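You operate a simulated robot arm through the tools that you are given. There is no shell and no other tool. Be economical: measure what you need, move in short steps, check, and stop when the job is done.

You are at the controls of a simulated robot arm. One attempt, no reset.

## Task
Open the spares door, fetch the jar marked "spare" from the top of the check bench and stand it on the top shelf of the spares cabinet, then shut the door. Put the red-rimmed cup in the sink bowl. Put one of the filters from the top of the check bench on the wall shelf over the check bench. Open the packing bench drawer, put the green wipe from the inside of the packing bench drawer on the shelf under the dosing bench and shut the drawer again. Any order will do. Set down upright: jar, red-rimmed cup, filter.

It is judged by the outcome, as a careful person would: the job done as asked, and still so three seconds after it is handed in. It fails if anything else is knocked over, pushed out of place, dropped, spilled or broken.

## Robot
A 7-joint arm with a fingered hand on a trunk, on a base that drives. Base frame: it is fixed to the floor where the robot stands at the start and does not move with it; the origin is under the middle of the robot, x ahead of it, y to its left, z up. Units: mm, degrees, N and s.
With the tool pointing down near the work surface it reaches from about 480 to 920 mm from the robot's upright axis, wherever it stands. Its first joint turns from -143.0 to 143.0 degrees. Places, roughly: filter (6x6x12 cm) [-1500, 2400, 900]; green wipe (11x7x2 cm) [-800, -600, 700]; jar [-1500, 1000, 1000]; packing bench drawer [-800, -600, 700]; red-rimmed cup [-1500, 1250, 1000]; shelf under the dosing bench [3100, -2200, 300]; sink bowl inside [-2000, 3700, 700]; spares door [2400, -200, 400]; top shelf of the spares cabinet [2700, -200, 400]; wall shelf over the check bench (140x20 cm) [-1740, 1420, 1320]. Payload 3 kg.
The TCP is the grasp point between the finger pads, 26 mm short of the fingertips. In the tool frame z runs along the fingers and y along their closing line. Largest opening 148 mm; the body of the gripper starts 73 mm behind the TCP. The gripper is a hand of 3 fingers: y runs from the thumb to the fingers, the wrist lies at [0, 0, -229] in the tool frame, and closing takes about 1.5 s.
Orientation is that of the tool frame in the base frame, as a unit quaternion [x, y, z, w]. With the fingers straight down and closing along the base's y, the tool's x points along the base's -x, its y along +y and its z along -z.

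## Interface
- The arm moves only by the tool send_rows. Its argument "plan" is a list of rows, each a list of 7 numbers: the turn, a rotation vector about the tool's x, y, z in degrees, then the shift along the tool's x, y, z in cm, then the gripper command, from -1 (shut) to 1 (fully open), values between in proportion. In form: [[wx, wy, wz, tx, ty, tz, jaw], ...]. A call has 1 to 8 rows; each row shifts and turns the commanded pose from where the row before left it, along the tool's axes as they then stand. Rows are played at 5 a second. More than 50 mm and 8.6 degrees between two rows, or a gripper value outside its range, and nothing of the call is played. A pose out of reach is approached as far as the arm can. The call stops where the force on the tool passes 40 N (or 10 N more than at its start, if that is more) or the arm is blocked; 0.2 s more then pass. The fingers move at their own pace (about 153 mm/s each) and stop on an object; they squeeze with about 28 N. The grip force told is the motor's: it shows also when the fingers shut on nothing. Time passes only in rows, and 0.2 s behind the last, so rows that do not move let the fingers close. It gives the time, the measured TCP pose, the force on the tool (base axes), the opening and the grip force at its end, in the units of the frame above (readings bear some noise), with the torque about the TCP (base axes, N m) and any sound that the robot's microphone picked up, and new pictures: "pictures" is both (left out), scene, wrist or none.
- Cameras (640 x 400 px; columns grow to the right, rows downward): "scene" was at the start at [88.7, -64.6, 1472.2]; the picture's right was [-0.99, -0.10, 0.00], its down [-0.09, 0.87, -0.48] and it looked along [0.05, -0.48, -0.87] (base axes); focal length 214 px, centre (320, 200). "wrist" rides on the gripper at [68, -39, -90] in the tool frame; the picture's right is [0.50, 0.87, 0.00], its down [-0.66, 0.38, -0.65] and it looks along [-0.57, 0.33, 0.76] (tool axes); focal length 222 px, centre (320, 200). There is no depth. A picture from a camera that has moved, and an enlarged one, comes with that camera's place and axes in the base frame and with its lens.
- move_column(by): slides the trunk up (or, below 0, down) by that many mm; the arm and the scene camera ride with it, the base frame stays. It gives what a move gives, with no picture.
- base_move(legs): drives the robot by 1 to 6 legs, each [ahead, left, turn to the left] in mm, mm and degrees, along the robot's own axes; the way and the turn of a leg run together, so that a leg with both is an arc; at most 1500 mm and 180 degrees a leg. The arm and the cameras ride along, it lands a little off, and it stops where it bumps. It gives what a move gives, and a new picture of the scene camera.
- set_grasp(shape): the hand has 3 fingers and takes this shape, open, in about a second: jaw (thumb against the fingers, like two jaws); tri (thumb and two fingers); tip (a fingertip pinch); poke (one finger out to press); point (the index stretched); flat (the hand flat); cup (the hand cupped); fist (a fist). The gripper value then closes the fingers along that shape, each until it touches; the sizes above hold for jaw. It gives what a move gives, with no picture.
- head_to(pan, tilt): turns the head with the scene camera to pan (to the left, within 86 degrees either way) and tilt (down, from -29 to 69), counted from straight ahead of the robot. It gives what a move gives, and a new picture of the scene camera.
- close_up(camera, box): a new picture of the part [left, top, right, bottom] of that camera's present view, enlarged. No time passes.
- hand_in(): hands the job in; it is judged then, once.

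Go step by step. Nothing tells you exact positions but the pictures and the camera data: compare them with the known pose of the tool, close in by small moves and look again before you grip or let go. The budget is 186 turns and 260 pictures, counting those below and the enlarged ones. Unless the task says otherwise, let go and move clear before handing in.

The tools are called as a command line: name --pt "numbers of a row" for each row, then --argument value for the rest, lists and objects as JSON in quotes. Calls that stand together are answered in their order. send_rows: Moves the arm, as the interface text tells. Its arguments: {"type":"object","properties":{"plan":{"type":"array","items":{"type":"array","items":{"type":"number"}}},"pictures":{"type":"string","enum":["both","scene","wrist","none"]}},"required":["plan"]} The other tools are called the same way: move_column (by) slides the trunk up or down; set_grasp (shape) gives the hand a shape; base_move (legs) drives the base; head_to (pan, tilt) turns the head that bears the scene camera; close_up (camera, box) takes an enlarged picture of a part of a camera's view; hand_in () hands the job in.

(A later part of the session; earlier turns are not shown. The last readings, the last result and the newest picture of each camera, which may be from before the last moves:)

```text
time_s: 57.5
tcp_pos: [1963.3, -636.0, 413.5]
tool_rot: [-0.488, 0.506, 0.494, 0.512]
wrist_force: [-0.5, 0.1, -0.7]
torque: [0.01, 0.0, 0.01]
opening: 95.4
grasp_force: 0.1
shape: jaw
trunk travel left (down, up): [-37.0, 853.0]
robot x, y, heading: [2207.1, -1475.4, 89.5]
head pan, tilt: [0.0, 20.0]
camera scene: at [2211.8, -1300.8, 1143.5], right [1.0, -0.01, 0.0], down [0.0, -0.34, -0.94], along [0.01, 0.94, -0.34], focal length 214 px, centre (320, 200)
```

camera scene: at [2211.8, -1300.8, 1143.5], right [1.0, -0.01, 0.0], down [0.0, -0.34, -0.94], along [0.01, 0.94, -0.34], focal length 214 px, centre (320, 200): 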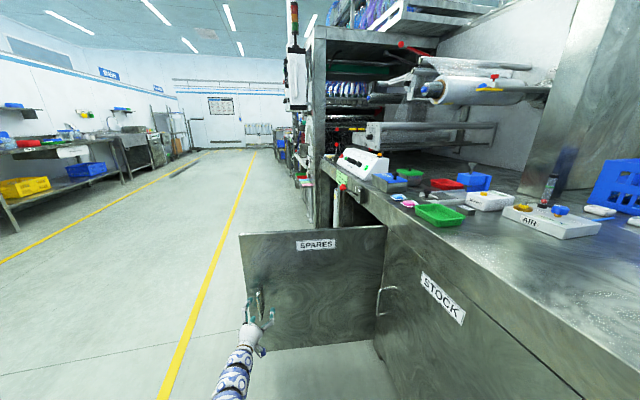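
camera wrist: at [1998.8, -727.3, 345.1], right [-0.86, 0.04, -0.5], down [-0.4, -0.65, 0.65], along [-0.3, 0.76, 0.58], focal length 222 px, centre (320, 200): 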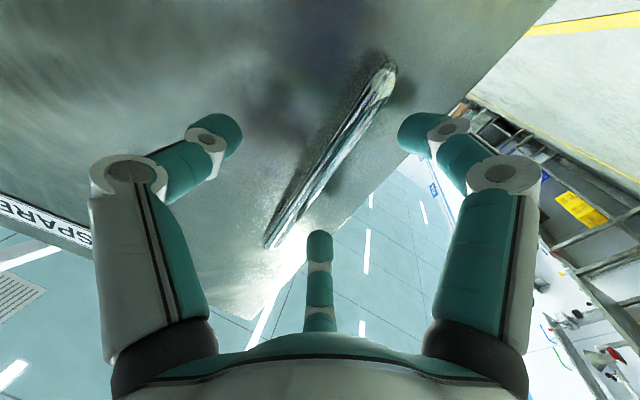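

base_move --legs '[[-280, 0, 0], [0, 1000, 0], [1300, 700, 0], [1300, 0, 0], [0, 0, 90]]'

move_column --by 385

head_to --pan 0 --tilt 15

```text
time_s: 81.3
tcp_pos: [-356.0, 599.9, 414.0]
tool_rot: [-0.703, 0.003, 0.711, 0.004]
wrist_force: [0.9, 0.0, 0.1]
torque: [0.02, -0.01, 0.02]
opening: 95.8
grasp_force: 0.0
shape: jaw
trunk travel left (down, up): [-37.0, 853.0]
robot x, y, heading: [475.2, 864.5, -179.3]
head pan, tilt: [0.0, 20.0]
camera scene: at [304.5, 866.4, 1143.5], right [-0.02, 1.0, 0.0], down [0.34, 0.01, -0.94], along [-0.94, -0.01, -0.34], focal length 214 px, centre (320, 200)
```

scene: 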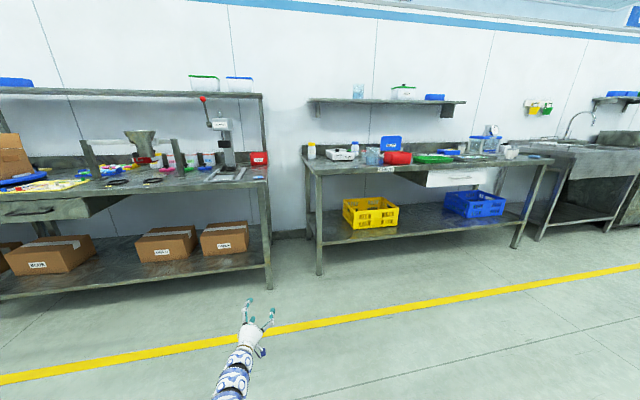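

```text
time_s: 85.0
tcp_pos: [-355.0, 601.0, 799.5]
tool_rot: [-0.703, 0.003, 0.711, 0.003]
wrist_force: [-0.3, -0.6, -0.5]
torque: [0.0, 0.04, -0.01]
opening: 95.5
grasp_force: 0.0
shape: jaw
trunk travel left (down, up): [-422.0, 468.0]
robot x, y, heading: [475.5, 870.2, -179.1]
head pan, tilt: [0.0, 20.0]
```

```text
time_s: 85.7
tcp_pos: [-355.6, 601.1, 798.7]
tool_rot: [-0.702, 0.004, 0.712, 0.004]
wrist_force: [-0.3, 0.4, -0.8]
torque: [-0.01, -0.05, 0.01]
opening: 95.8
grasp_force: 0.1
shape: jaw
trunk travel left (down, up): [-422.0, 468.0]
robot x, y, heading: [473.8, 865.0, -179.4]
head pan, tilt: [0.0, 15.0]
camera scene: at [304.2, 866.4, 1536.6], right [-0.02, 1.0, 0.0], down [0.26, 0.0, -0.97], along [-0.97, -0.01, -0.26], focal length 214 px, centre (320, 200)
```

scene: 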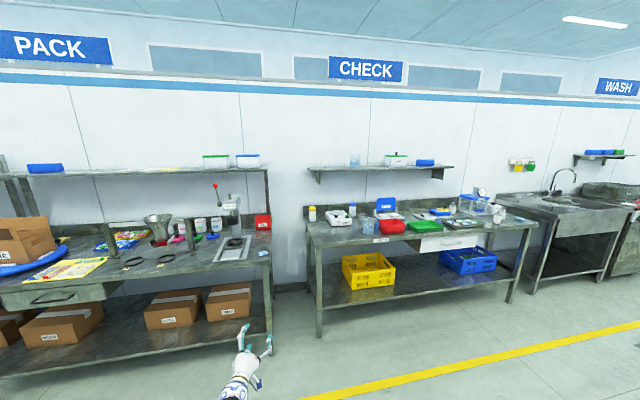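

Packing bench on the left, check bench in the middle, sink at right. Zoom in on each.

close_up --camera "scene" --box '[300, 190, 420, 265]'

close_up --camera "scene" --box '[420, 175, 540, 250]'

close_up --camera "scene" --box '[0, 180, 280, 355]'

close_up --camera "scene" --box '[300, 130, 460, 230]'

```text
5.33 times, centred on (360, 228) of scene
camera zoom: at [304.2, 866.4, 1536.6], right [-0.02, 1.0, 0.0], down [0.26, 0.0, -0.97], along [-0.97, -0.01, -0.26], focal length 1144 px, centre (107, 53)
```

zoom: 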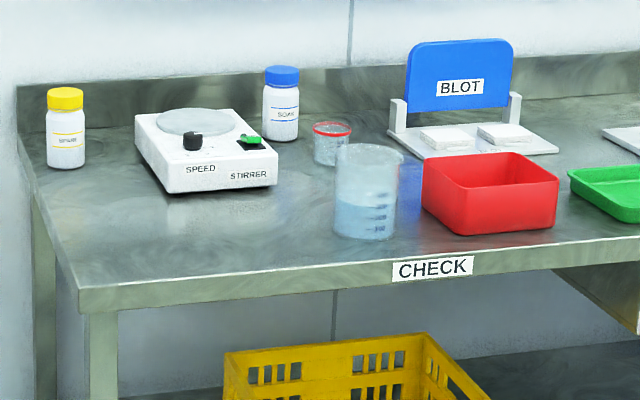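

```text
5.33 times, centred on (480, 212) of scene
camera zoom: at [304.2, 866.4, 1536.6], right [-0.02, 1.0, 0.0], down [0.26, 0.0, -0.97], along [-0.97, -0.01, -0.26], focal length 1144 px, centre (-533, 133)
```

zoom: 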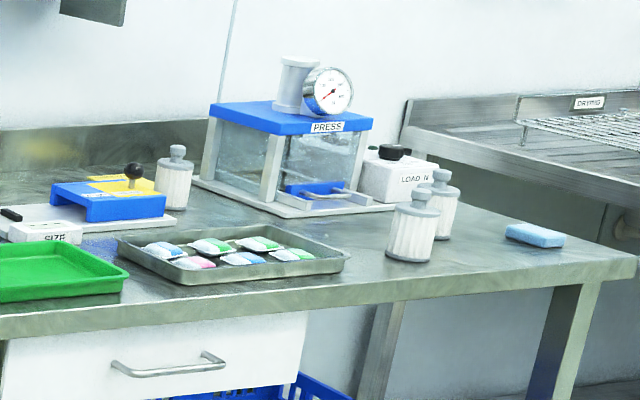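

```text
2.29 times, centred on (140, 268) of scene
camera zoom: at [304.2, 866.4, 1536.6], right [-0.02, 1.0, 0.0], down [0.26, 0.0, -0.97], along [-0.97, -0.01, -0.26], focal length 490 px, centre (731, 46)
```

zoom: 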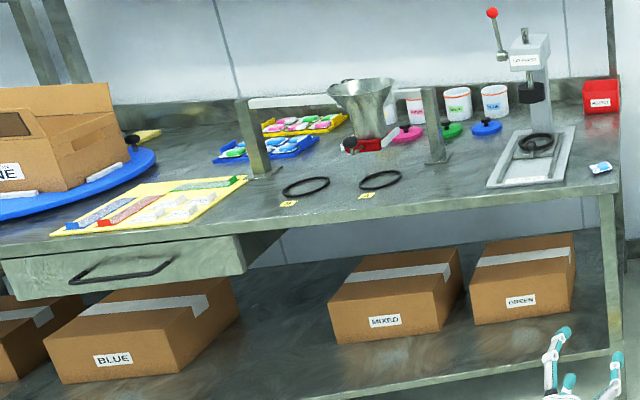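

```text
4.00 times, centred on (380, 180) of scene
camera zoom: at [304.2, 866.4, 1536.6], right [-0.02, 1.0, 0.0], down [0.26, 0.0, -0.97], along [-0.97, -0.01, -0.26], focal length 858 px, centre (80, 280)
```

zoom: 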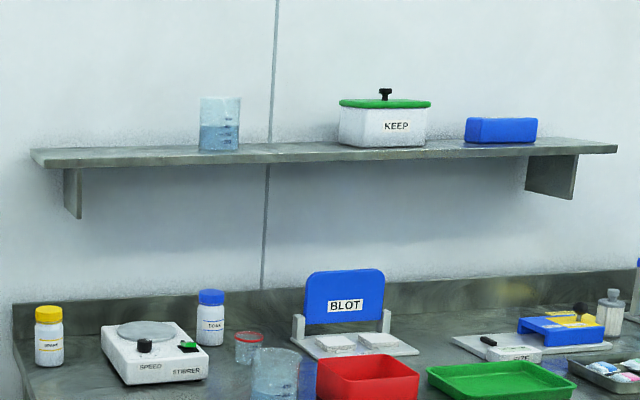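

close_up --camera "scene" --box '[306, 203, 318, 223]'

close_up --camera "scene" --box '[346, 200, 362, 222]'

```text
16.00 times, centred on (312, 213) of scene
camera zoom: at [304.2, 866.4, 1536.6], right [-0.02, 1.0, 0.0], down [0.26, 0.0, -0.97], along [-0.97, -0.01, -0.26], focal length 3432 px, centre (448, -8)
```

zoom: 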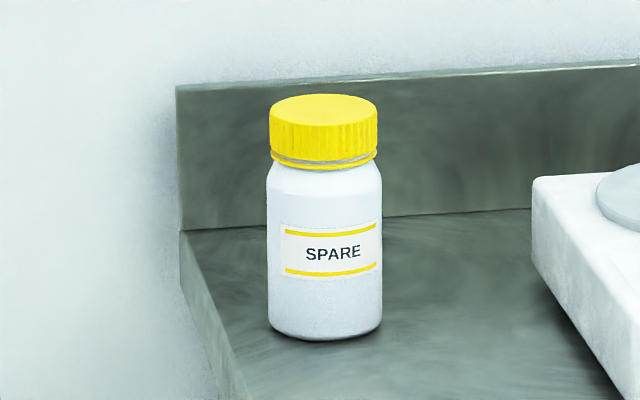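

```text
16.00 times, centred on (354, 211) of scene
camera zoom: at [304.2, 866.4, 1536.6], right [-0.02, 1.0, 0.0], down [0.26, 0.0, -0.97], along [-0.97, -0.01, -0.26], focal length 3432 px, centre (-224, 24)
```

zoom: 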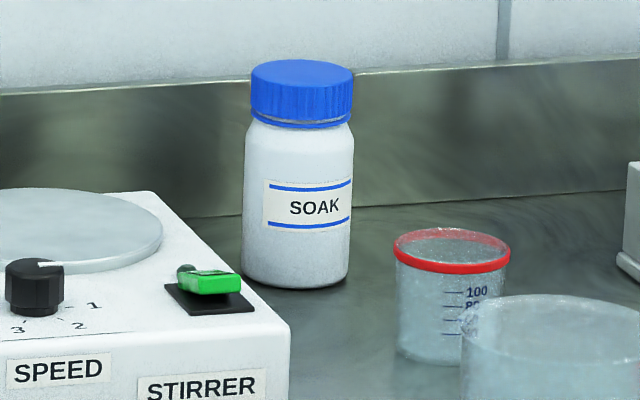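

The yellow-capped jar is SPARE, at about (-1400, 783). I'll roll the hand 180° so its camera sits above, for a horizontal grasp.

send_rows --pt "0 0 8.5 0 0 0 0.6" --pt "0 0 8.5 0 0 0 0.6" --pt "0 0 8.5 0 0 0 0.6" --pt "0 0 8.5 0 0 0 0.6" --pt "0 0 8.5 0 0 0 0.6" --pt "0 0 8.5 0 0 0 0.6" --pt "0 0 8.5 0 0 0 0.6" --pt "0 0 8.5 0 0 0 0.6" --pictures "none"

send_rows --pt "0 0 8.5 0 0 0 0.6" --pt "0 0 8.5 0 0 0 0.6" --pt "0 0 8.5 0 0 0 0.6" --pt "0 0 8.5 0 0 0 0.6" --pt "0 0 8.5 0 0 0 0.6" --pt "0 0 8.5 0 0 0 0.6" --pt "0 0 8.5 0 0 0 0.6" --pt "0 0 8.5 0 0 0 0.6" --pictures "none"

send_rows --pt "0 0 8.5 0 0 0 0.6" --pt "0 0 8.5 0 0 0 0.6" --pt "0 0 8.5 0 0 0 0.6" --pt "0 0 8.5 0 0 0 0.6" --pt "0 0 8.5 0 0 0 0.6" --pt "0 0 1.5 0 0 0 0.6" --pictures "wrist"

```text
time_s: 87.5
tcp_pos: [-356.1, 600.8, 799.5]
tool_rot: [-0.581, 0.396, 0.591, -0.395]
wrist_force: [-0.2, 0.2, 1.0]
torque: [0.01, -0.01, 0.04]
opening: 118.2
grasp_force: 0.1
shape: jaw
trunk travel left (down, up): [-422.0, 468.0]
robot x, y, heading: [480.5, 869.5, -179.2]
head pan, tilt: [0.0, 15.0]
```

```text
time_s: 89.3
tcp_pos: [-354.8, 599.9, 799.2]
tool_rot: [0.259, -0.653, -0.27, 0.658]
wrist_force: [-0.1, 0.0, 0.1]
torque: [0.03, -0.04, 0.0]
opening: 118.1
grasp_force: 0.1
shape: jaw
trunk travel left (down, up): [-422.0, 468.0]
robot x, y, heading: [480.0, 869.1, -179.3]
head pan, tilt: [0.0, 15.0]
```

```text
time_s: 90.7
tcp_pos: [-356.0, 601.0, 799.3]
tool_rot: [-0.004, -0.703, -0.003, 0.711]
wrist_force: [0.2, 0.0, -1.2]
torque: [-0.01, -0.02, -0.06]
opening: 118.1
grasp_force: 0.0
shape: jaw
trunk travel left (down, up): [-422.0, 468.0]
robot x, y, heading: [476.4, 866.9, -179.1]
head pan, tilt: [0.0, 15.0]
camera wrist: at [-264.5, 561.2, 865.3], right [0.01, 0.87, 0.5], down [0.65, 0.37, -0.66], along [-0.76, 0.33, -0.56], focal length 222 px, centre (320, 200)
```

wrist: 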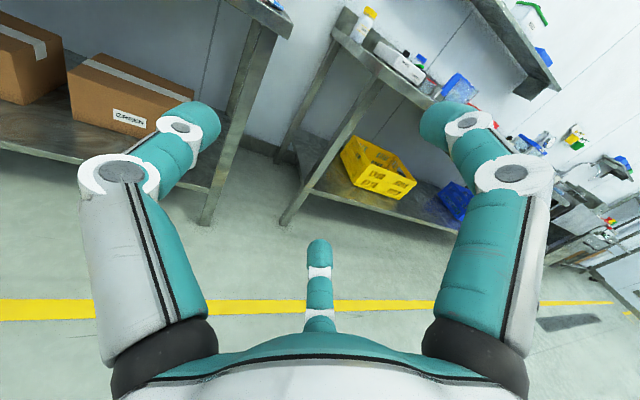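

Now raise the trunk and drive toward the jar, stopping short.

move_column --by 190

base_move --legs '[[800, -180, 0]]'

head_to --pan 5 --tilt 40

```text
time_s: 92.8
tcp_pos: [-355.8, 600.8, 988.7]
tool_rot: [-0.004, -0.703, -0.004, 0.711]
wrist_force: [1.1, -0.2, -1.1]
torque: [0.0, 0.02, -0.02]
opening: 118.1
grasp_force: 0.1
shape: jaw
trunk travel left (down, up): [-612.0, 278.0]
robot x, y, heading: [478.2, 869.0, -179.1]
head pan, tilt: [0.0, 15.0]
```

```text
time_s: 97.2
tcp_pos: [-1165.0, 770.7, 989.7]
tool_rot: [-0.006, -0.703, -0.006, 0.711]
wrist_force: [-0.4, -0.4, -0.3]
torque: [-0.02, 0.02, -0.01]
opening: 118.1
grasp_force: 0.0
shape: jaw
trunk travel left (down, up): [-612.0, 278.0]
robot x, y, heading: [-333.4, 1034.9, -179.5]
head pan, tilt: [0.0, 15.0]
camera scene: at [-505.2, 1032.1, 1726.6], right [-0.01, 1.0, 0.0], down [0.26, 0.0, -0.97], along [-0.97, -0.01, -0.26], focal length 214 px, centre (320, 200)
```

scene: 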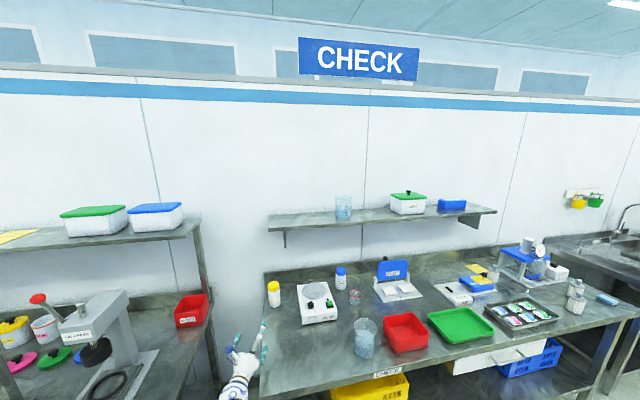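

```text
time_s: 98.0
tcp_pos: [-1166.5, 770.0, 989.2]
tool_rot: [-0.005, -0.703, -0.005, 0.711]
wrist_force: [0.1, 0.5, -0.1]
torque: [-0.02, -0.02, 0.02]
opening: 118.1
grasp_force: 0.0
shape: jaw
trunk travel left (down, up): [-612.0, 278.0]
robot x, y, heading: [-330.1, 1030.0, -179.5]
head pan, tilt: [5.0, 40.0]
camera scene: at [-496.1, 1024.7, 1687.2], right [-0.1, 1.0, 0.0], down [0.64, 0.06, -0.77], along [-0.76, -0.07, -0.64], focal length 214 px, centre (320, 200)
```

scene: 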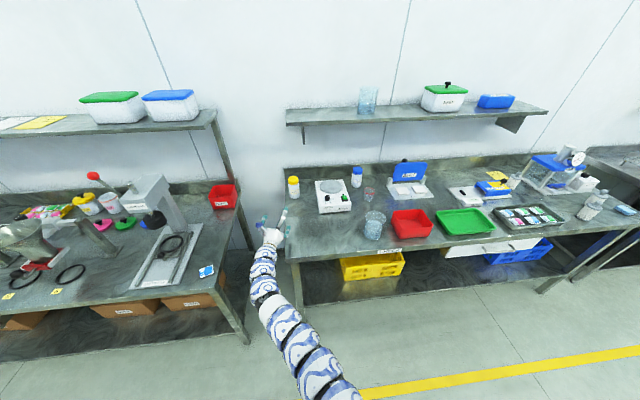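

close_up --camera "scene" --box '[240, 160, 400, 260]'

```text
4.00 times, centred on (320, 210) of scene
camera zoom: at [-496.1, 1024.7, 1687.2], right [-0.1, 1.0, 0.0], down [0.64, 0.06, -0.77], along [-0.76, -0.07, -0.64], focal length 858 px, centre (320, 160)
```

zoom: 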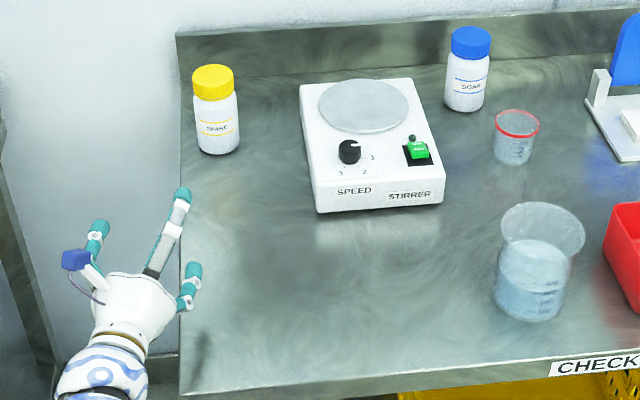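

Jar base ≈ (-1497, 775), bench top z≈861. Lower to grip height (~930) and drive forward so the jar is just ahead of the fingers.

move_column --by -60

base_move --legs '[[220, -3, 0]]'

close_up --camera "scene" --box '[200, 160, 360, 260]'

close_up --camera "wrist" --box '[0, 0, 640, 400]'

```text
time_s: 99.0
tcp_pos: [-1166.9, 770.6, 928.9]
tool_rot: [-0.005, -0.703, -0.005, 0.712]
wrist_force: [0.0, 1.0, 2.0]
torque: [0.09, -0.04, -0.01]
opening: 117.8
grasp_force: 0.0
shape: jaw
trunk travel left (down, up): [-552.0, 338.0]
robot x, y, heading: [-334.1, 1035.9, -179.3]
head pan, tilt: [5.0, 40.0]
```

```text
time_s: 100.8
tcp_pos: [-1390.5, 773.1, 929.5]
tool_rot: [-0.006, -0.702, -0.006, 0.712]
wrist_force: [-1.0, -0.9, 2.1]
torque: [0.08, 0.07, 0.01]
opening: 117.3
grasp_force: 0.1
shape: jaw
trunk travel left (down, up): [-552.0, 338.0]
robot x, y, heading: [-556.9, 1036.4, -179.8]
head pan, tilt: [5.0, 40.0]
camera scene: at [-719.8, 1026.5, 1627.1], right [-0.09, 1.0, 0.0], down [0.64, 0.06, -0.77], along [-0.76, -0.07, -0.64], focal length 214 px, centre (320, 200)
```

scene: 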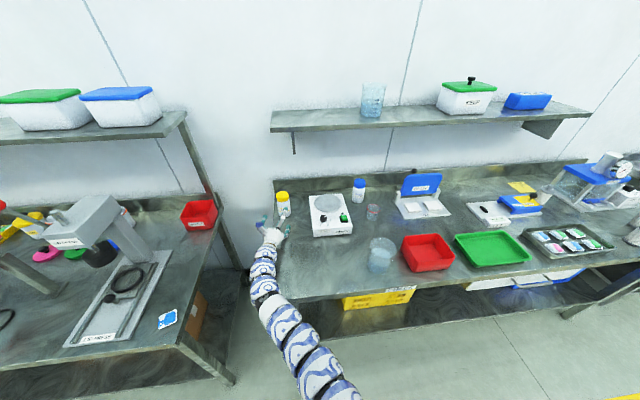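

```text
4.00 times, centred on (280, 210) of scene
camera zoom: at [-719.8, 1026.5, 1627.1], right [-0.09, 1.0, 0.0], down [0.64, 0.06, -0.77], along [-0.76, -0.07, -0.64], focal length 858 px, centre (480, 160)
```

zoom: 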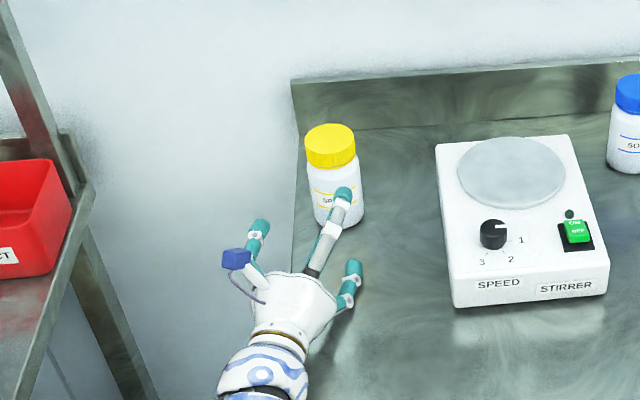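

```text
1.00 times, centred on (320, 200) of wrist (not enlarged: the box is as wide or as high as the picture)
camera zoom: at [-1299.9, 733.3, 995.3], right [0.02, 0.87, 0.5], down [0.65, 0.37, -0.66], along [-0.76, 0.34, -0.56], focal length 222 px, centre (320, 200)
```

zoom: 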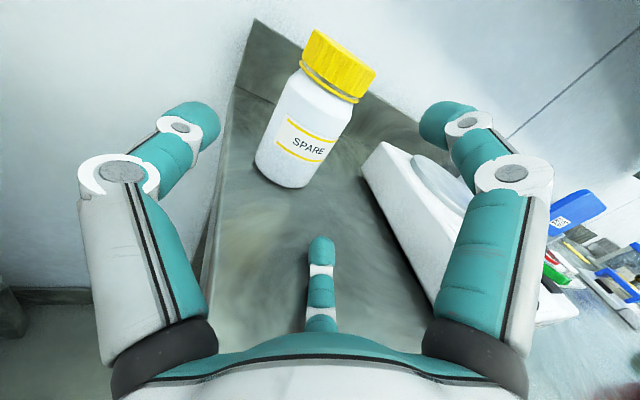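

The jar is dead ahead between thumb and fingers. Raise slightly and advance with base and arm.

base_move --legs '[[55, 0, 0]]'

send_rows --pt "0 0 0 0.8 0 0 0.6" --pt "0 0 0 0 0.2 2 0.6" --pt "0 0 0 0 0 1.5 0.6"

close_up --camera "scene" --box '[200, 160, 360, 260]'

```text
time_s: 101.7
tcp_pos: [-1445.6, 773.5, 929.5]
tool_rot: [-0.007, -0.703, -0.007, 0.711]
wrist_force: [-0.9, -0.1, 2.1]
torque: [0.12, 0.08, -0.02]
opening: 117.7
grasp_force: 0.0
shape: jaw
trunk travel left (down, up): [-552.0, 338.0]
robot x, y, heading: [-610.1, 1034.0, -179.8]
head pan, tilt: [5.0, 40.0]
camera scene: at [-775.8, 1026.0, 1627.1], right [-0.09, 1.0, 0.0], down [0.64, 0.06, -0.77], along [-0.76, -0.07, -0.64], focal length 214 px, centre (320, 200)
```

scene: 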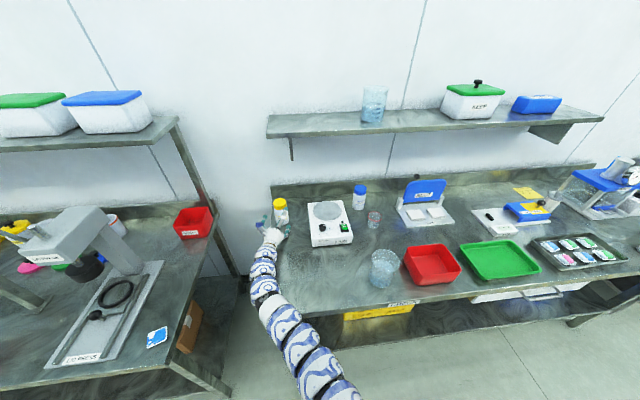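

```text
time_s: 102.5
tcp_pos: [-1480.7, 776.0, 937.8]
tool_rot: [-0.006, -0.703, -0.006, 0.712]
wrist_force: [-0.7, -0.1, 0.5]
torque: [0.02, 0.0, -0.03]
opening: 118.1
grasp_force: 0.1
shape: jaw
trunk travel left (down, up): [-552.0, 338.0]
robot x, y, heading: [-612.8, 1034.8, -179.5]
head pan, tilt: [5.0, 40.0]
camera scene: at [-775.9, 1025.5, 1627.1], right [-0.1, 1.0, 0.0], down [0.64, 0.06, -0.77], along [-0.76, -0.07, -0.64], focal length 214 px, centre (320, 200)
camera wrist: at [-1390.5, 734.4, 1003.4], right [0.02, 0.87, 0.5], down [0.65, 0.37, -0.66], along [-0.76, 0.34, -0.56], focal length 222 px, centre (320, 200)
```

scene: 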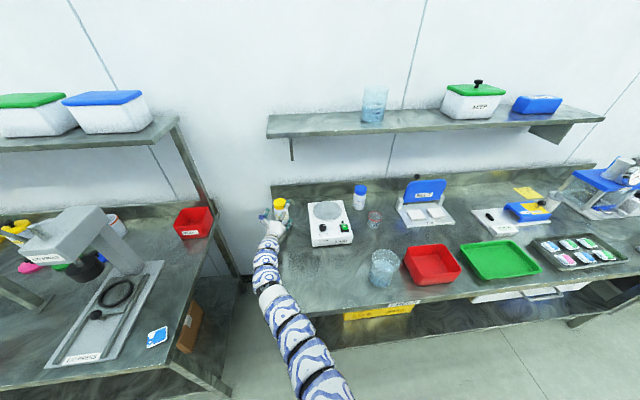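
wrist: 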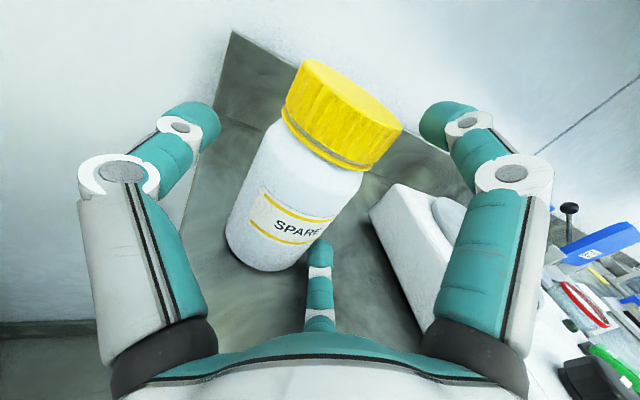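

```text
4.00 times, centred on (280, 210) of scene
camera zoom: at [-775.9, 1025.5, 1627.1], right [-0.1, 1.0, 0.0], down [0.64, 0.06, -0.77], along [-0.76, -0.07, -0.64], focal length 858 px, centre (480, 160)
```

zoom: 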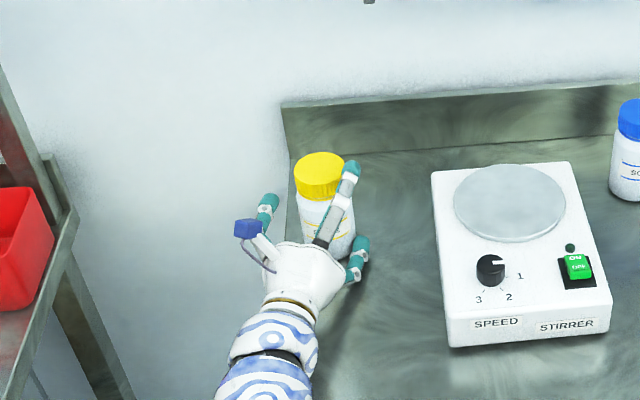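

send_rows --pt "0 0 0 0 0 1.8 0.6" --pt "0 0 0 0 0 0 -1" --pt "0 0 0 0 0 0 -1" --pt "0 0 0 0 0 0 -1" --pt "0 0 0 0 0 0 -1" --pt "0 0 0 0 0 0 -1" --pt "0 0 0 0 0 0 -1" --pictures "wrist"

close_up --camera "scene" --box '[240, 180, 320, 250]'

```text
time_s: 104.1
tcp_pos: [-1499.2, 775.6, 938.3]
tool_rot: [-0.006, -0.702, -0.006, 0.712]
wrist_force: [-2.4, 0.2, 6.9]
torque: [0.12, 0.06, 0.04]
opening: 61.6
grasp_force: 28.1
shape: jaw
trunk travel left (down, up): [-552.0, 338.0]
robot x, y, heading: [-613.4, 1035.7, -179.4]
head pan, tilt: [5.0, 40.0]
camera wrist: at [-1408.1, 735.1, 1004.3], right [0.02, 0.87, 0.5], down [0.65, 0.37, -0.66], along [-0.76, 0.34, -0.56], focal length 222 px, centre (320, 200)
```

wrist: 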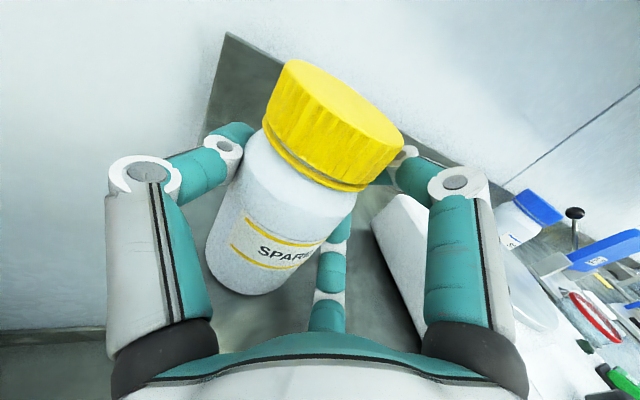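

```text
5.71 times, centred on (280, 215) of scene
camera zoom: at [-775.3, 1026.2, 1627.2], right [-0.09, 1.0, 0.0], down [0.64, 0.06, -0.77], along [-0.76, -0.07, -0.64], focal length 1226 px, centre (549, 114)
```

zoom: 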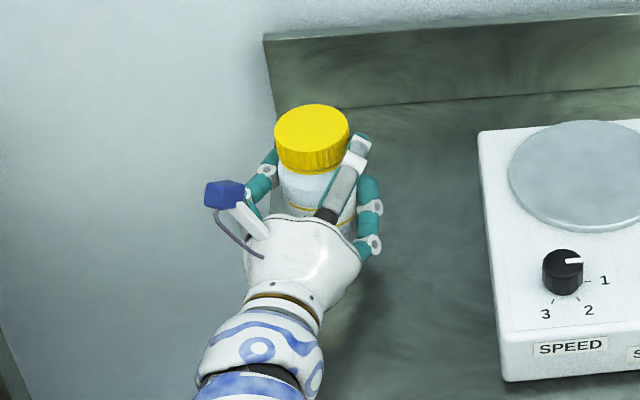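

Jar held (61.6 mm). Lift with the trunk and check.

move_column --by 80

base_move --legs '[[-900, 0, 0]]'

close_up --camera "wrist" --box '[0, 0, 640, 400]'

```text
time_s: 105.3
tcp_pos: [-1499.8, 776.0, 1017.7]
tool_rot: [-0.006, -0.702, -0.006, 0.712]
wrist_force: [-0.2, 0.2, -0.7]
torque: [-0.02, 0.0, 0.01]
opening: 60.3
grasp_force: 27.6
shape: jaw
trunk travel left (down, up): [-632.0, 258.0]
robot x, y, heading: [-611.2, 1031.7, -179.7]
head pan, tilt: [5.0, 40.0]
```

```text
time_s: 110.1
tcp_pos: [-589.6, 791.0, 1017.0]
tool_rot: [-0.013, -0.703, -0.014, 0.711]
wrist_force: [-0.1, 0.3, -0.9]
torque: [0.03, -0.02, 0.0]
opening: 60.2
grasp_force: 27.4
shape: jaw
trunk travel left (down, up): [-632.0, 258.0]
robot x, y, heading: [299.8, 1031.0, 179.2]
head pan, tilt: [5.0, 40.0]
camera scene: at [138.5, 1026.7, 1707.2], right [-0.07, 1.0, 0.0], down [0.64, 0.05, -0.77], along [-0.76, -0.06, -0.64], focal length 214 px, centre (320, 200)
```

scene: 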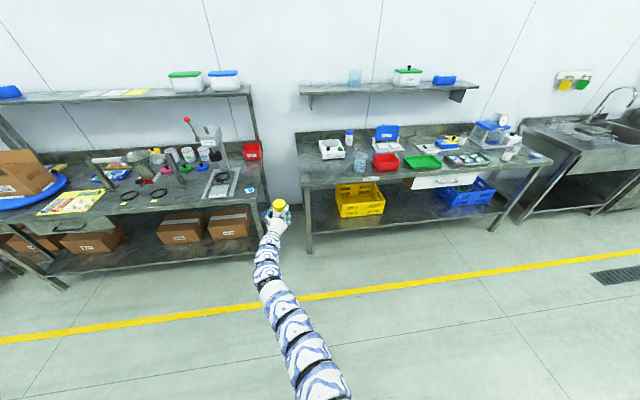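

```text
1.00 times, centred on (320, 200) of wrist (not enlarged: the box is as wide or as high as the picture)
camera zoom: at [-499.8, 748.6, 1083.8], right [0.04, 0.86, 0.5], down [0.66, 0.35, -0.66], along [-0.75, 0.36, -0.56], focal length 222 px, centre (320, 200)
```

zoom: 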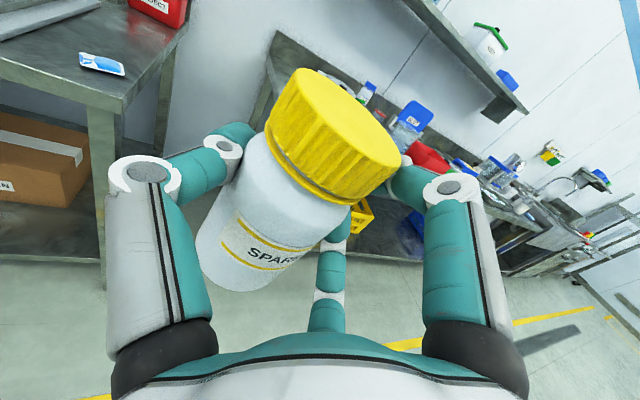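

Jar is secure. Shift the arm to the robot's right side (free space) so the body can stay clear of the open door later.

send_rows --pt "0 0 0 0 4.7 0 -1" --pt "0 0 0 0 4.7 0 -1" --pt "0 0 0 0 4.7 0 -1" --pt "0 0 0 0 4.7 0 -1" --pt "0 0 0 0 4.7 0 -1" --pt "0 0 0 0 4.7 0 -1" --pt "0 0 0 0 4.7 0 -1" --pt "0 0 0 0 4.7 0 -1" --pictures "none"

base_move --legs '[[0, 0, -179], [1050, 950, 0]]'

move_column --by -400

head_to --pan -10 --tilt 30

```text
time_s: 111.9
tcp_pos: [-615.5, 1155.1, 991.2]
tool_rot: [-0.014, -0.701, -0.014, 0.712]
wrist_force: [0.1, -0.3, -0.1]
torque: [0.0, -0.04, 0.01]
opening: 59.8
grasp_force: 28.0
shape: jaw
out of reach, approached as far as the arm can: row 5, 6, 7, 8
trunk travel left (down, up): [-632.0, 258.0]
robot x, y, heading: [305.3, 1030.1, 179.4]
head pan, tilt: [5.0, 40.0]
```

```text
time_s: 124.5
tcp_pos: [2049.8, 1741.1, 988.7]
tool_rot: [0.703, 0.0, 0.711, 0.001]
wrist_force: [0.3, -0.1, -1.1]
torque: [0.0, -0.03, 0.01]
opening: 42.4
grasp_force: 28.0
shape: jaw
trunk travel left (down, up): [-632.0, 258.0]
robot x, y, heading: [1134.6, 1832.9, 1.2]
head pan, tilt: [5.0, 40.0]
stopped in leg 2: the force on the tool passed its limit at 70 N (the readings are from after the stop); the commanded pose is now the measured one
camera scene: at [1296.8, 1844.0, 1707.2], right [0.11, -0.99, 0.0], down [-0.64, -0.07, -0.77], along [0.76, 0.08, -0.64], focal length 214 px, centre (320, 200)
```

scene: 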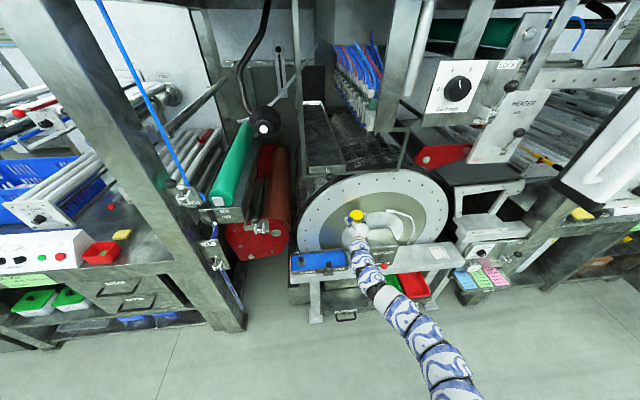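

```text
time_s: 126.7
tcp_pos: [2052.6, 1739.9, 778.5]
tool_rot: [0.699, -0.001, 0.716, 0.005]
wrist_force: [5.1, -4.0, 19.7]
torque: [0.16, 0.79, 0.01]
opening: 41.8
grasp_force: 27.9
shape: jaw
trunk travel left (down, up): [-413.0, 477.0]
robot x, y, heading: [1131.3, 1834.9, 1.3]
head pan, tilt: [5.0, 40.0]
stopped: the force on the tool passed its limit at 49 N (the readings are from after the stop); the commanded pose is now the measured one
```

```text
time_s: 127.4
tcp_pos: [2052.9, 1739.9, 778.6]
tool_rot: [0.699, -0.002, 0.715, 0.005]
wrist_force: [8.8, -6.6, 27.6]
torque: [0.11, 0.99, 0.03]
opening: 42.0
grasp_force: 27.9
shape: jaw
trunk travel left (down, up): [-413.0, 477.0]
robot x, y, heading: [1129.4, 1833.0, 1.2]
head pan, tilt: [-10.0, 30.0]
camera scene: at [1300.6, 1821.9, 1504.1], right [-0.15, -0.99, 0.0], down [-0.49, 0.08, -0.87], along [0.86, -0.13, -0.5], focal length 214 px, centre (320, 200)
```

scene: 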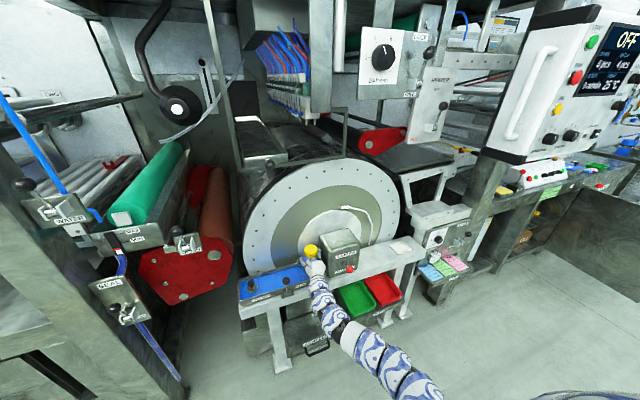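

I drove to the wrong side (sign error) and the hand touched the wheel stand. Lift off gently and inspect.

move_column --by 40

close_up --camera "wrist" --box '[0, 0, 640, 400]'

close_up --camera "scene" --box '[240, 200, 400, 320]'

```text
time_s: 128.3
tcp_pos: [2052.1, 1740.9, 815.4]
tool_rot: [0.7, -0.001, 0.714, 0.003]
wrist_force: [-2.3, -1.1, -0.6]
torque: [0.02, -0.05, 0.06]
opening: 42.0
grasp_force: 27.6
shape: jaw
trunk travel left (down, up): [-453.0, 437.0]
robot x, y, heading: [1129.7, 1832.6, 1.5]
head pan, tilt: [-10.0, 30.0]
```

```text
1.00 times, centred on (320, 200) of wrist (not enlarged: the box is as wide or as high as the picture)
camera zoom: at [1961.5, 1780.5, 881.1], right [-0.01, -0.86, 0.5], down [-0.64, -0.38, -0.67], along [0.77, -0.33, -0.55], focal length 222 px, centre (320, 200)
```

zoom: 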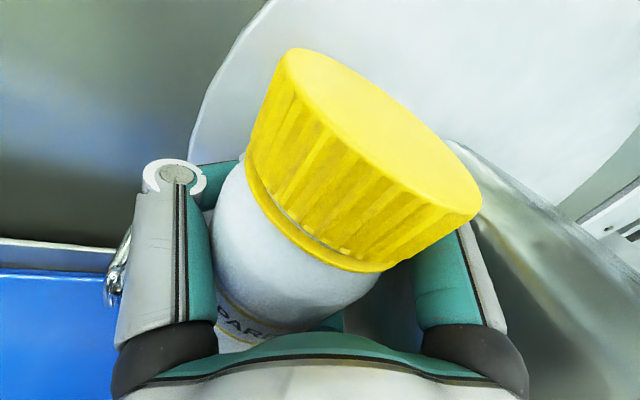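

```text
3.33 times, centred on (320, 260) of scene
camera zoom: at [1302.4, 1822.1, 1543.7], right [-0.15, -0.99, 0.0], down [-0.49, 0.08, -0.87], along [0.86, -0.13, -0.5], focal length 715 px, centre (320, 0)
```

zoom: 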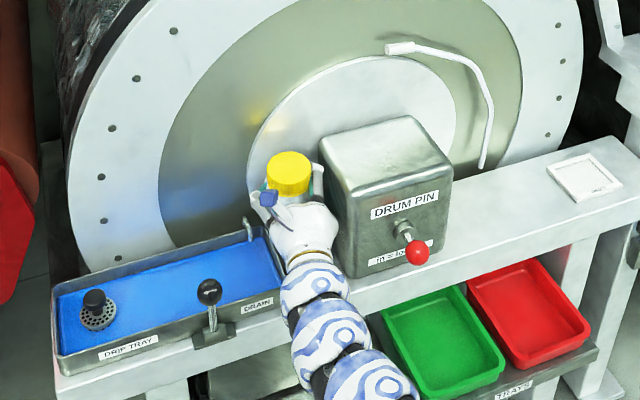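

The jar is still held upright but pushed toward the palm. Raise straight up the way I came, then back out.

move_column --by 180

base_move --legs '[[-500, 0, 0]]'

close_up --camera "wrist" --box '[0, 0, 640, 400]'

close_up --camera "scene" --box '[220, 120, 460, 270]'

```text
time_s: 130.3
tcp_pos: [2052.0, 1740.6, 996.5]
tool_rot: [0.7, -0.001, 0.714, 0.003]
wrist_force: [-0.7, -0.4, 0.1]
torque: [0.0, -0.05, 0.05]
opening: 42.0
grasp_force: 28.0
shape: jaw
trunk travel left (down, up): [-633.0, 257.0]
robot x, y, heading: [1130.4, 1833.1, 0.9]
head pan, tilt: [-10.0, 30.0]
```

```text
time_s: 133.2
tcp_pos: [1548.4, 1721.0, 995.3]
tool_rot: [0.7, -0.005, 0.714, 0.008]
wrist_force: [0.0, 0.4, -0.6]
torque: [-0.04, -0.01, 0.03]
opening: 41.7
grasp_force: 27.8
shape: jaw
trunk travel left (down, up): [-633.0, 257.0]
robot x, y, heading: [626.4, 1827.3, 0.5]
head pan, tilt: [-10.0, 30.0]
camera scene: at [799.8, 1812.0, 1723.8], right [-0.16, -0.99, 0.0], down [-0.49, 0.08, -0.87], along [0.85, -0.14, -0.5], focal length 214 px, centre (320, 200)
```

scene: 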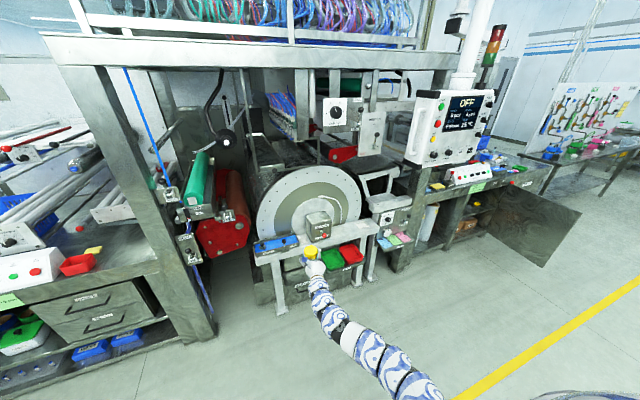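

```text
1.00 times, centred on (320, 200) of wrist (not enlarged: the box is as wide or as high as the picture)
camera zoom: at [1458.7, 1762.2, 1061.6], right [-0.03, -0.86, 0.5], down [-0.65, -0.37, -0.67], along [0.76, -0.34, -0.55], focal length 222 px, centre (320, 200)
```

zoom: 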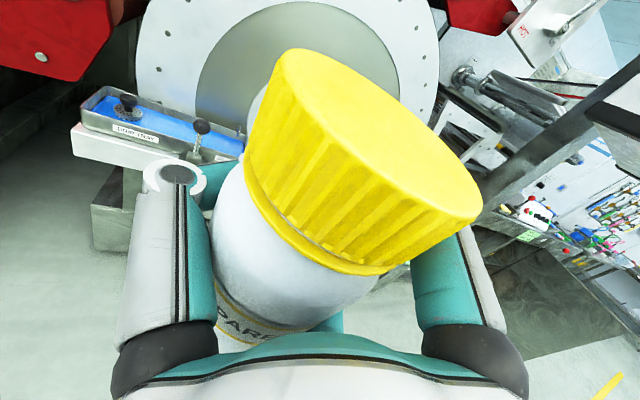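

```text
2.67 times, centred on (340, 195) of scene
camera zoom: at [799.8, 1812.0, 1723.8], right [-0.16, -0.99, 0.0], down [-0.49, 0.08, -0.87], along [0.85, -0.14, -0.5], focal length 572 px, centre (267, 213)
```

zoom: 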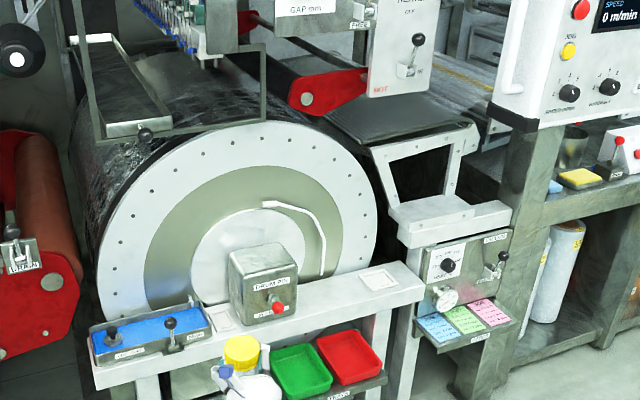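

Everything there appears undisturbed. Now drive right (negative left) along to the cabinet.

base_move --legs '[[0, -1000, 0], [0, -910, 0], [400, 0, 0]]'

move_column --by -390

head_to --pan 0 --tilt 30

close_up --camera "scene" --box '[240, 120, 440, 270]'

```text
time_s: 144.9
tcp_pos: [1979.9, -164.8, 995.2]
tool_rot: [0.699, 0.001, 0.715, 0.002]
wrist_force: [-0.2, -0.6, -1.8]
torque: [-0.02, -0.01, 0.0]
opening: 42.0
grasp_force: 27.7
shape: jaw
trunk travel left (down, up): [-633.0, 257.0]
robot x, y, heading: [1060.3, -72.1, 1.7]
head pan, tilt: [-10.0, 30.0]
camera scene: at [1230.0, -86.1, 1723.6], right [-0.15, -0.99, 0.0], down [-0.49, 0.07, -0.87], along [0.86, -0.13, -0.5], focal length 214 px, centre (320, 200)
```

scene: 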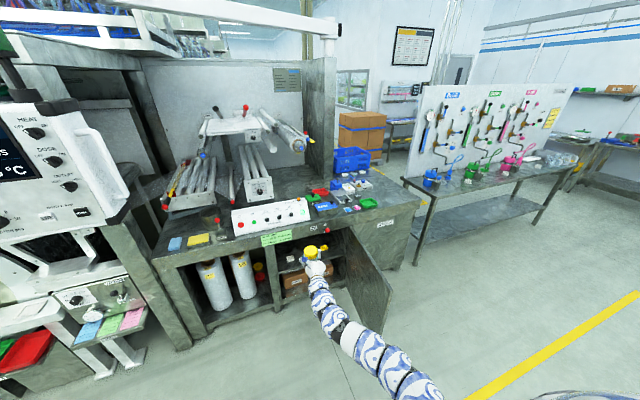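

```text
time_s: 148.6
tcp_pos: [1979.2, -164.6, 606.2]
tool_rot: [0.7, 0.0, 0.714, 0.002]
wrist_force: [0.0, -0.3, -1.0]
torque: [-0.02, -0.03, -0.03]
opening: 41.9
grasp_force: 27.9
shape: jaw
trunk travel left (down, up): [-243.0, 647.0]
robot x, y, heading: [1059.3, -72.8, 1.6]
head pan, tilt: [-10.0, 30.0]
```

```text
time_s: 149.3
tcp_pos: [1981.2, -164.3, 605.9]
tool_rot: [0.7, 0.001, 0.715, 0.002]
wrist_force: [-0.5, 0.8, -0.8]
torque: [0.02, -0.07, -0.03]
opening: 42.2
grasp_force: 28.1
shape: jaw
trunk travel left (down, up): [-243.0, 647.0]
robot x, y, heading: [1057.1, -77.1, 1.4]
head pan, tilt: [0.0, 30.0]
camera scene: at [1230.3, -70.4, 1333.7], right [0.03, -1.0, 0.0], down [-0.5, -0.01, -0.87], along [0.87, 0.02, -0.5], focal length 214 px, centre (320, 200)
```

scene: 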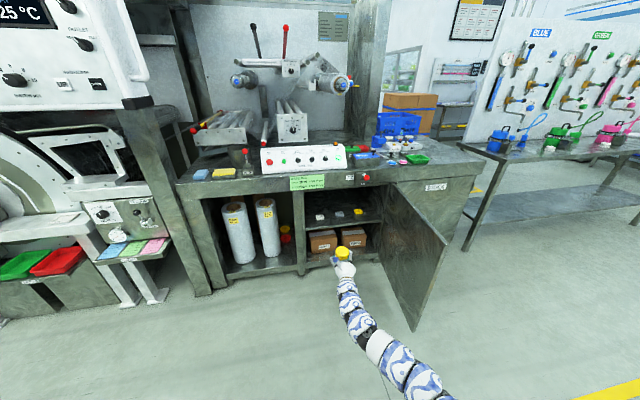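

```text
2.67 times, centred on (340, 195) of scene
camera zoom: at [1230.3, -70.4, 1333.7], right [0.03, -1.0, 0.0], down [-0.5, -0.01, -0.87], along [0.87, 0.02, -0.5], focal length 572 px, centre (267, 213)
```

zoom: 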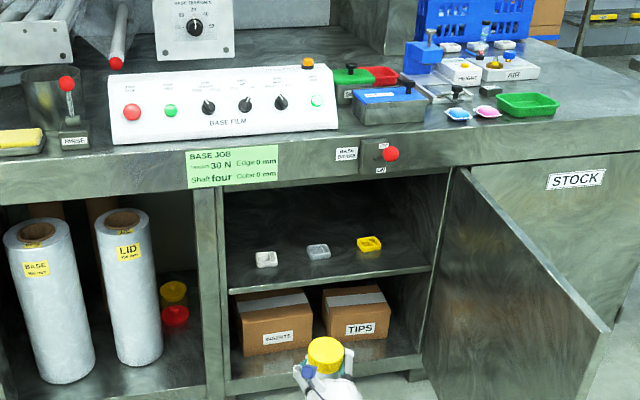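

Inside the spares cabinet the top shelf (z≈458) has three little trays; free space in front of/between them near (2465, -260). Align and lower, then look.

base_move --legs '[[200, -90, -1.4]]'

move_column --by -30

close_up --camera "scene" --box '[260, 140, 420, 260]'

close_up --camera "wrist" --box '[0, 0, 640, 400]'

```text
time_s: 151.0
tcp_pos: [2178.6, -271.8, 605.3]
tool_rot: [0.699, -0.007, 0.715, 0.01]
wrist_force: [-0.4, 0.4, 0.4]
torque: [-0.01, -0.02, 0.01]
opening: 41.9
grasp_force: 28.0
shape: jaw
trunk travel left (down, up): [-243.0, 647.0]
robot x, y, heading: [1259.1, -162.0, -0.2]
head pan, tilt: [0.0, 30.0]
camera scene: at [1430.7, -160.5, 1333.7], right [0.0, -1.0, 0.0], down [-0.5, 0.0, -0.87], along [0.87, 0.0, -0.5], focal length 214 px, centre (320, 200)
```

scene: 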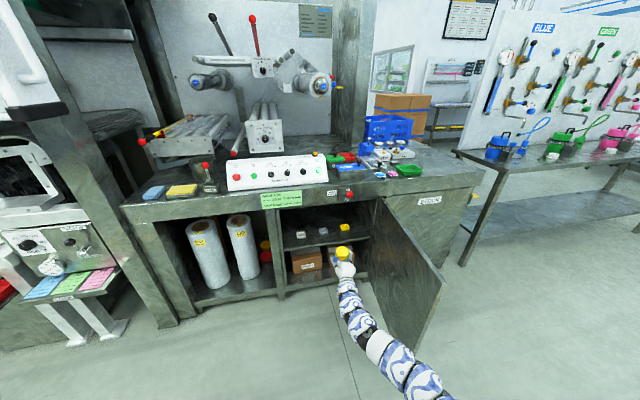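

```text
time_s: 151.8
tcp_pos: [2177.6, -272.8, 575.4]
tool_rot: [0.7, -0.007, 0.714, 0.01]
wrist_force: [0.4, -0.2, -1.4]
torque: [-0.04, 0.0, 0.0]
opening: 41.8
grasp_force: 27.6
shape: jaw
trunk travel left (down, up): [-213.0, 677.0]
robot x, y, heading: [1259.5, -160.2, 0.3]
head pan, tilt: [0.0, 30.0]
```

```text
3.33 times, centred on (340, 200) of scene
camera zoom: at [1430.9, -160.6, 1303.7], right [0.0, -1.0, 0.0], down [-0.5, 0.0, -0.87], along [0.87, 0.0, -0.5], focal length 715 px, centre (253, 200)
```

zoom: 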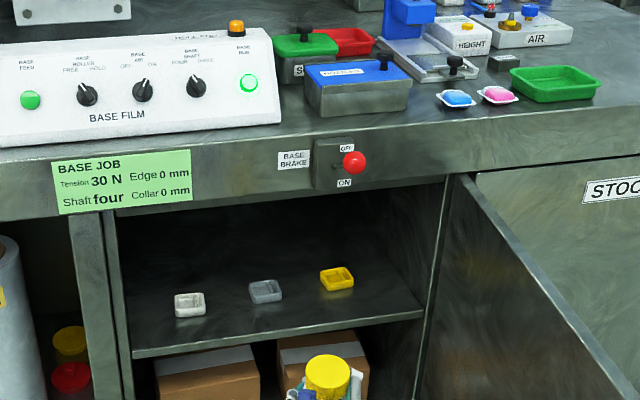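

```text
1.00 times, centred on (320, 200) of wrist (not enlarged: the box is as wide or as high as the picture)
camera zoom: at [2087.8, -231.2, 641.1], right [-0.03, -0.86, 0.5], down [-0.65, -0.36, -0.67], along [0.76, -0.35, -0.55], focal length 222 px, centre (320, 200)
```

zoom: 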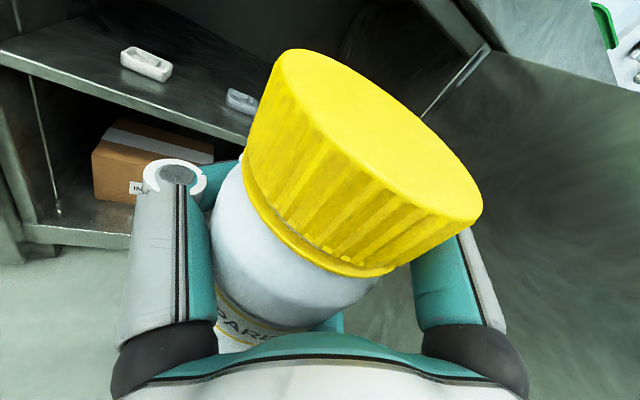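

The bench is yawed ~12°, shelf z≈400, trays near (2579,-34), (2633,-183), (2675,-333). Target jar spot ≈ (2560,-240). Lower and go in partway.

move_column --by -70

base_move --legs '[[330, 12, 0]]'

close_up --camera "scene" --box '[260, 150, 420, 270]'

close_up --camera "wrist" --box '[0, 0, 640, 400]'

```text
time_s: 152.8
tcp_pos: [2177.0, -272.3, 505.9]
tool_rot: [0.7, -0.008, 0.714, 0.01]
wrist_force: [0.7, 0.1, -0.5]
torque: [-0.02, -0.01, 0.02]
opening: 41.9
grasp_force: 28.0
shape: jaw
trunk travel left (down, up): [-143.0, 747.0]
robot x, y, heading: [1260.6, -159.5, 0.3]
head pan, tilt: [0.0, 30.0]
```

```text
time_s: 154.9
tcp_pos: [2478.1, -259.7, 510.6]
tool_rot: [0.697, -0.006, 0.717, 0.011]
wrist_force: [-12.5, -2.6, 15.4]
torque: [0.19, 1.3, 0.35]
opening: 40.6
grasp_force: 28.3
shape: jaw
trunk travel left (down, up): [-143.0, 747.0]
robot x, y, heading: [1559.2, -151.0, 0.4]
head pan, tilt: [0.0, 30.0]
stopped in leg 1: the force on the tool passed its limit at 47 N (the readings are from after the stop); the commanded pose is now the measured one
camera scene: at [1729.7, -147.9, 1233.9], right [0.0, -1.0, 0.0], down [-0.5, 0.0, -0.87], along [0.87, 0.0, -0.5], focal length 214 px, centre (320, 200)
```

scene: 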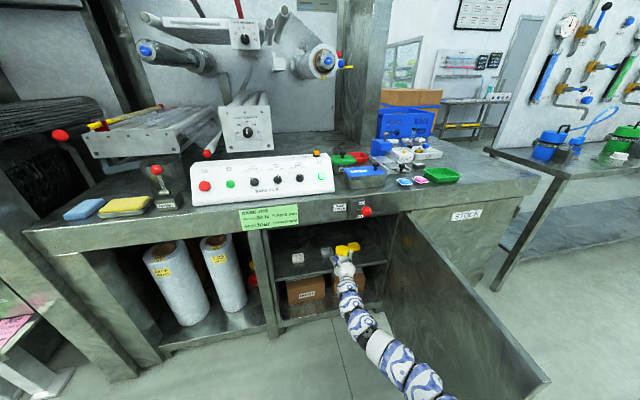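

```text
3.33 times, centred on (340, 210) of scene
camera zoom: at [1729.7, -147.9, 1233.9], right [0.0, -1.0, 0.0], down [-0.5, 0.0, -0.87], along [0.87, 0.0, -0.5], focal length 715 px, centre (253, 167)
```

zoom: 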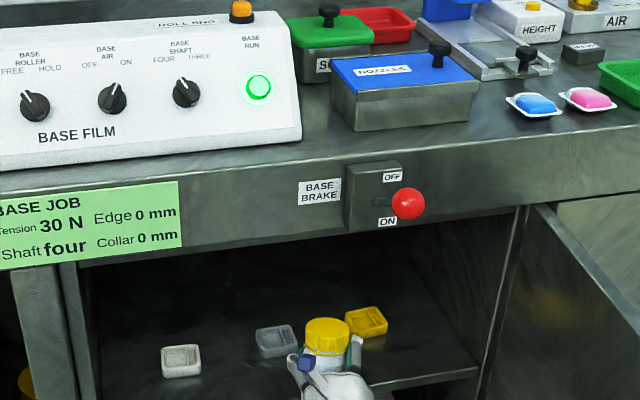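

```text
1.00 times, centred on (320, 200) of wrist (not enlarged: the box is as wide or as high as the picture)
camera zoom: at [2388.0, -217.7, 575.4], right [-0.04, -0.86, 0.51], down [-0.64, -0.37, -0.67], along [0.76, -0.35, -0.54], focal length 222 px, centre (320, 200)
```

zoom: 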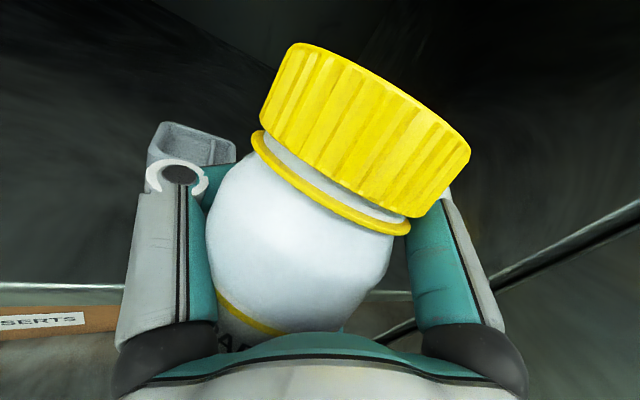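

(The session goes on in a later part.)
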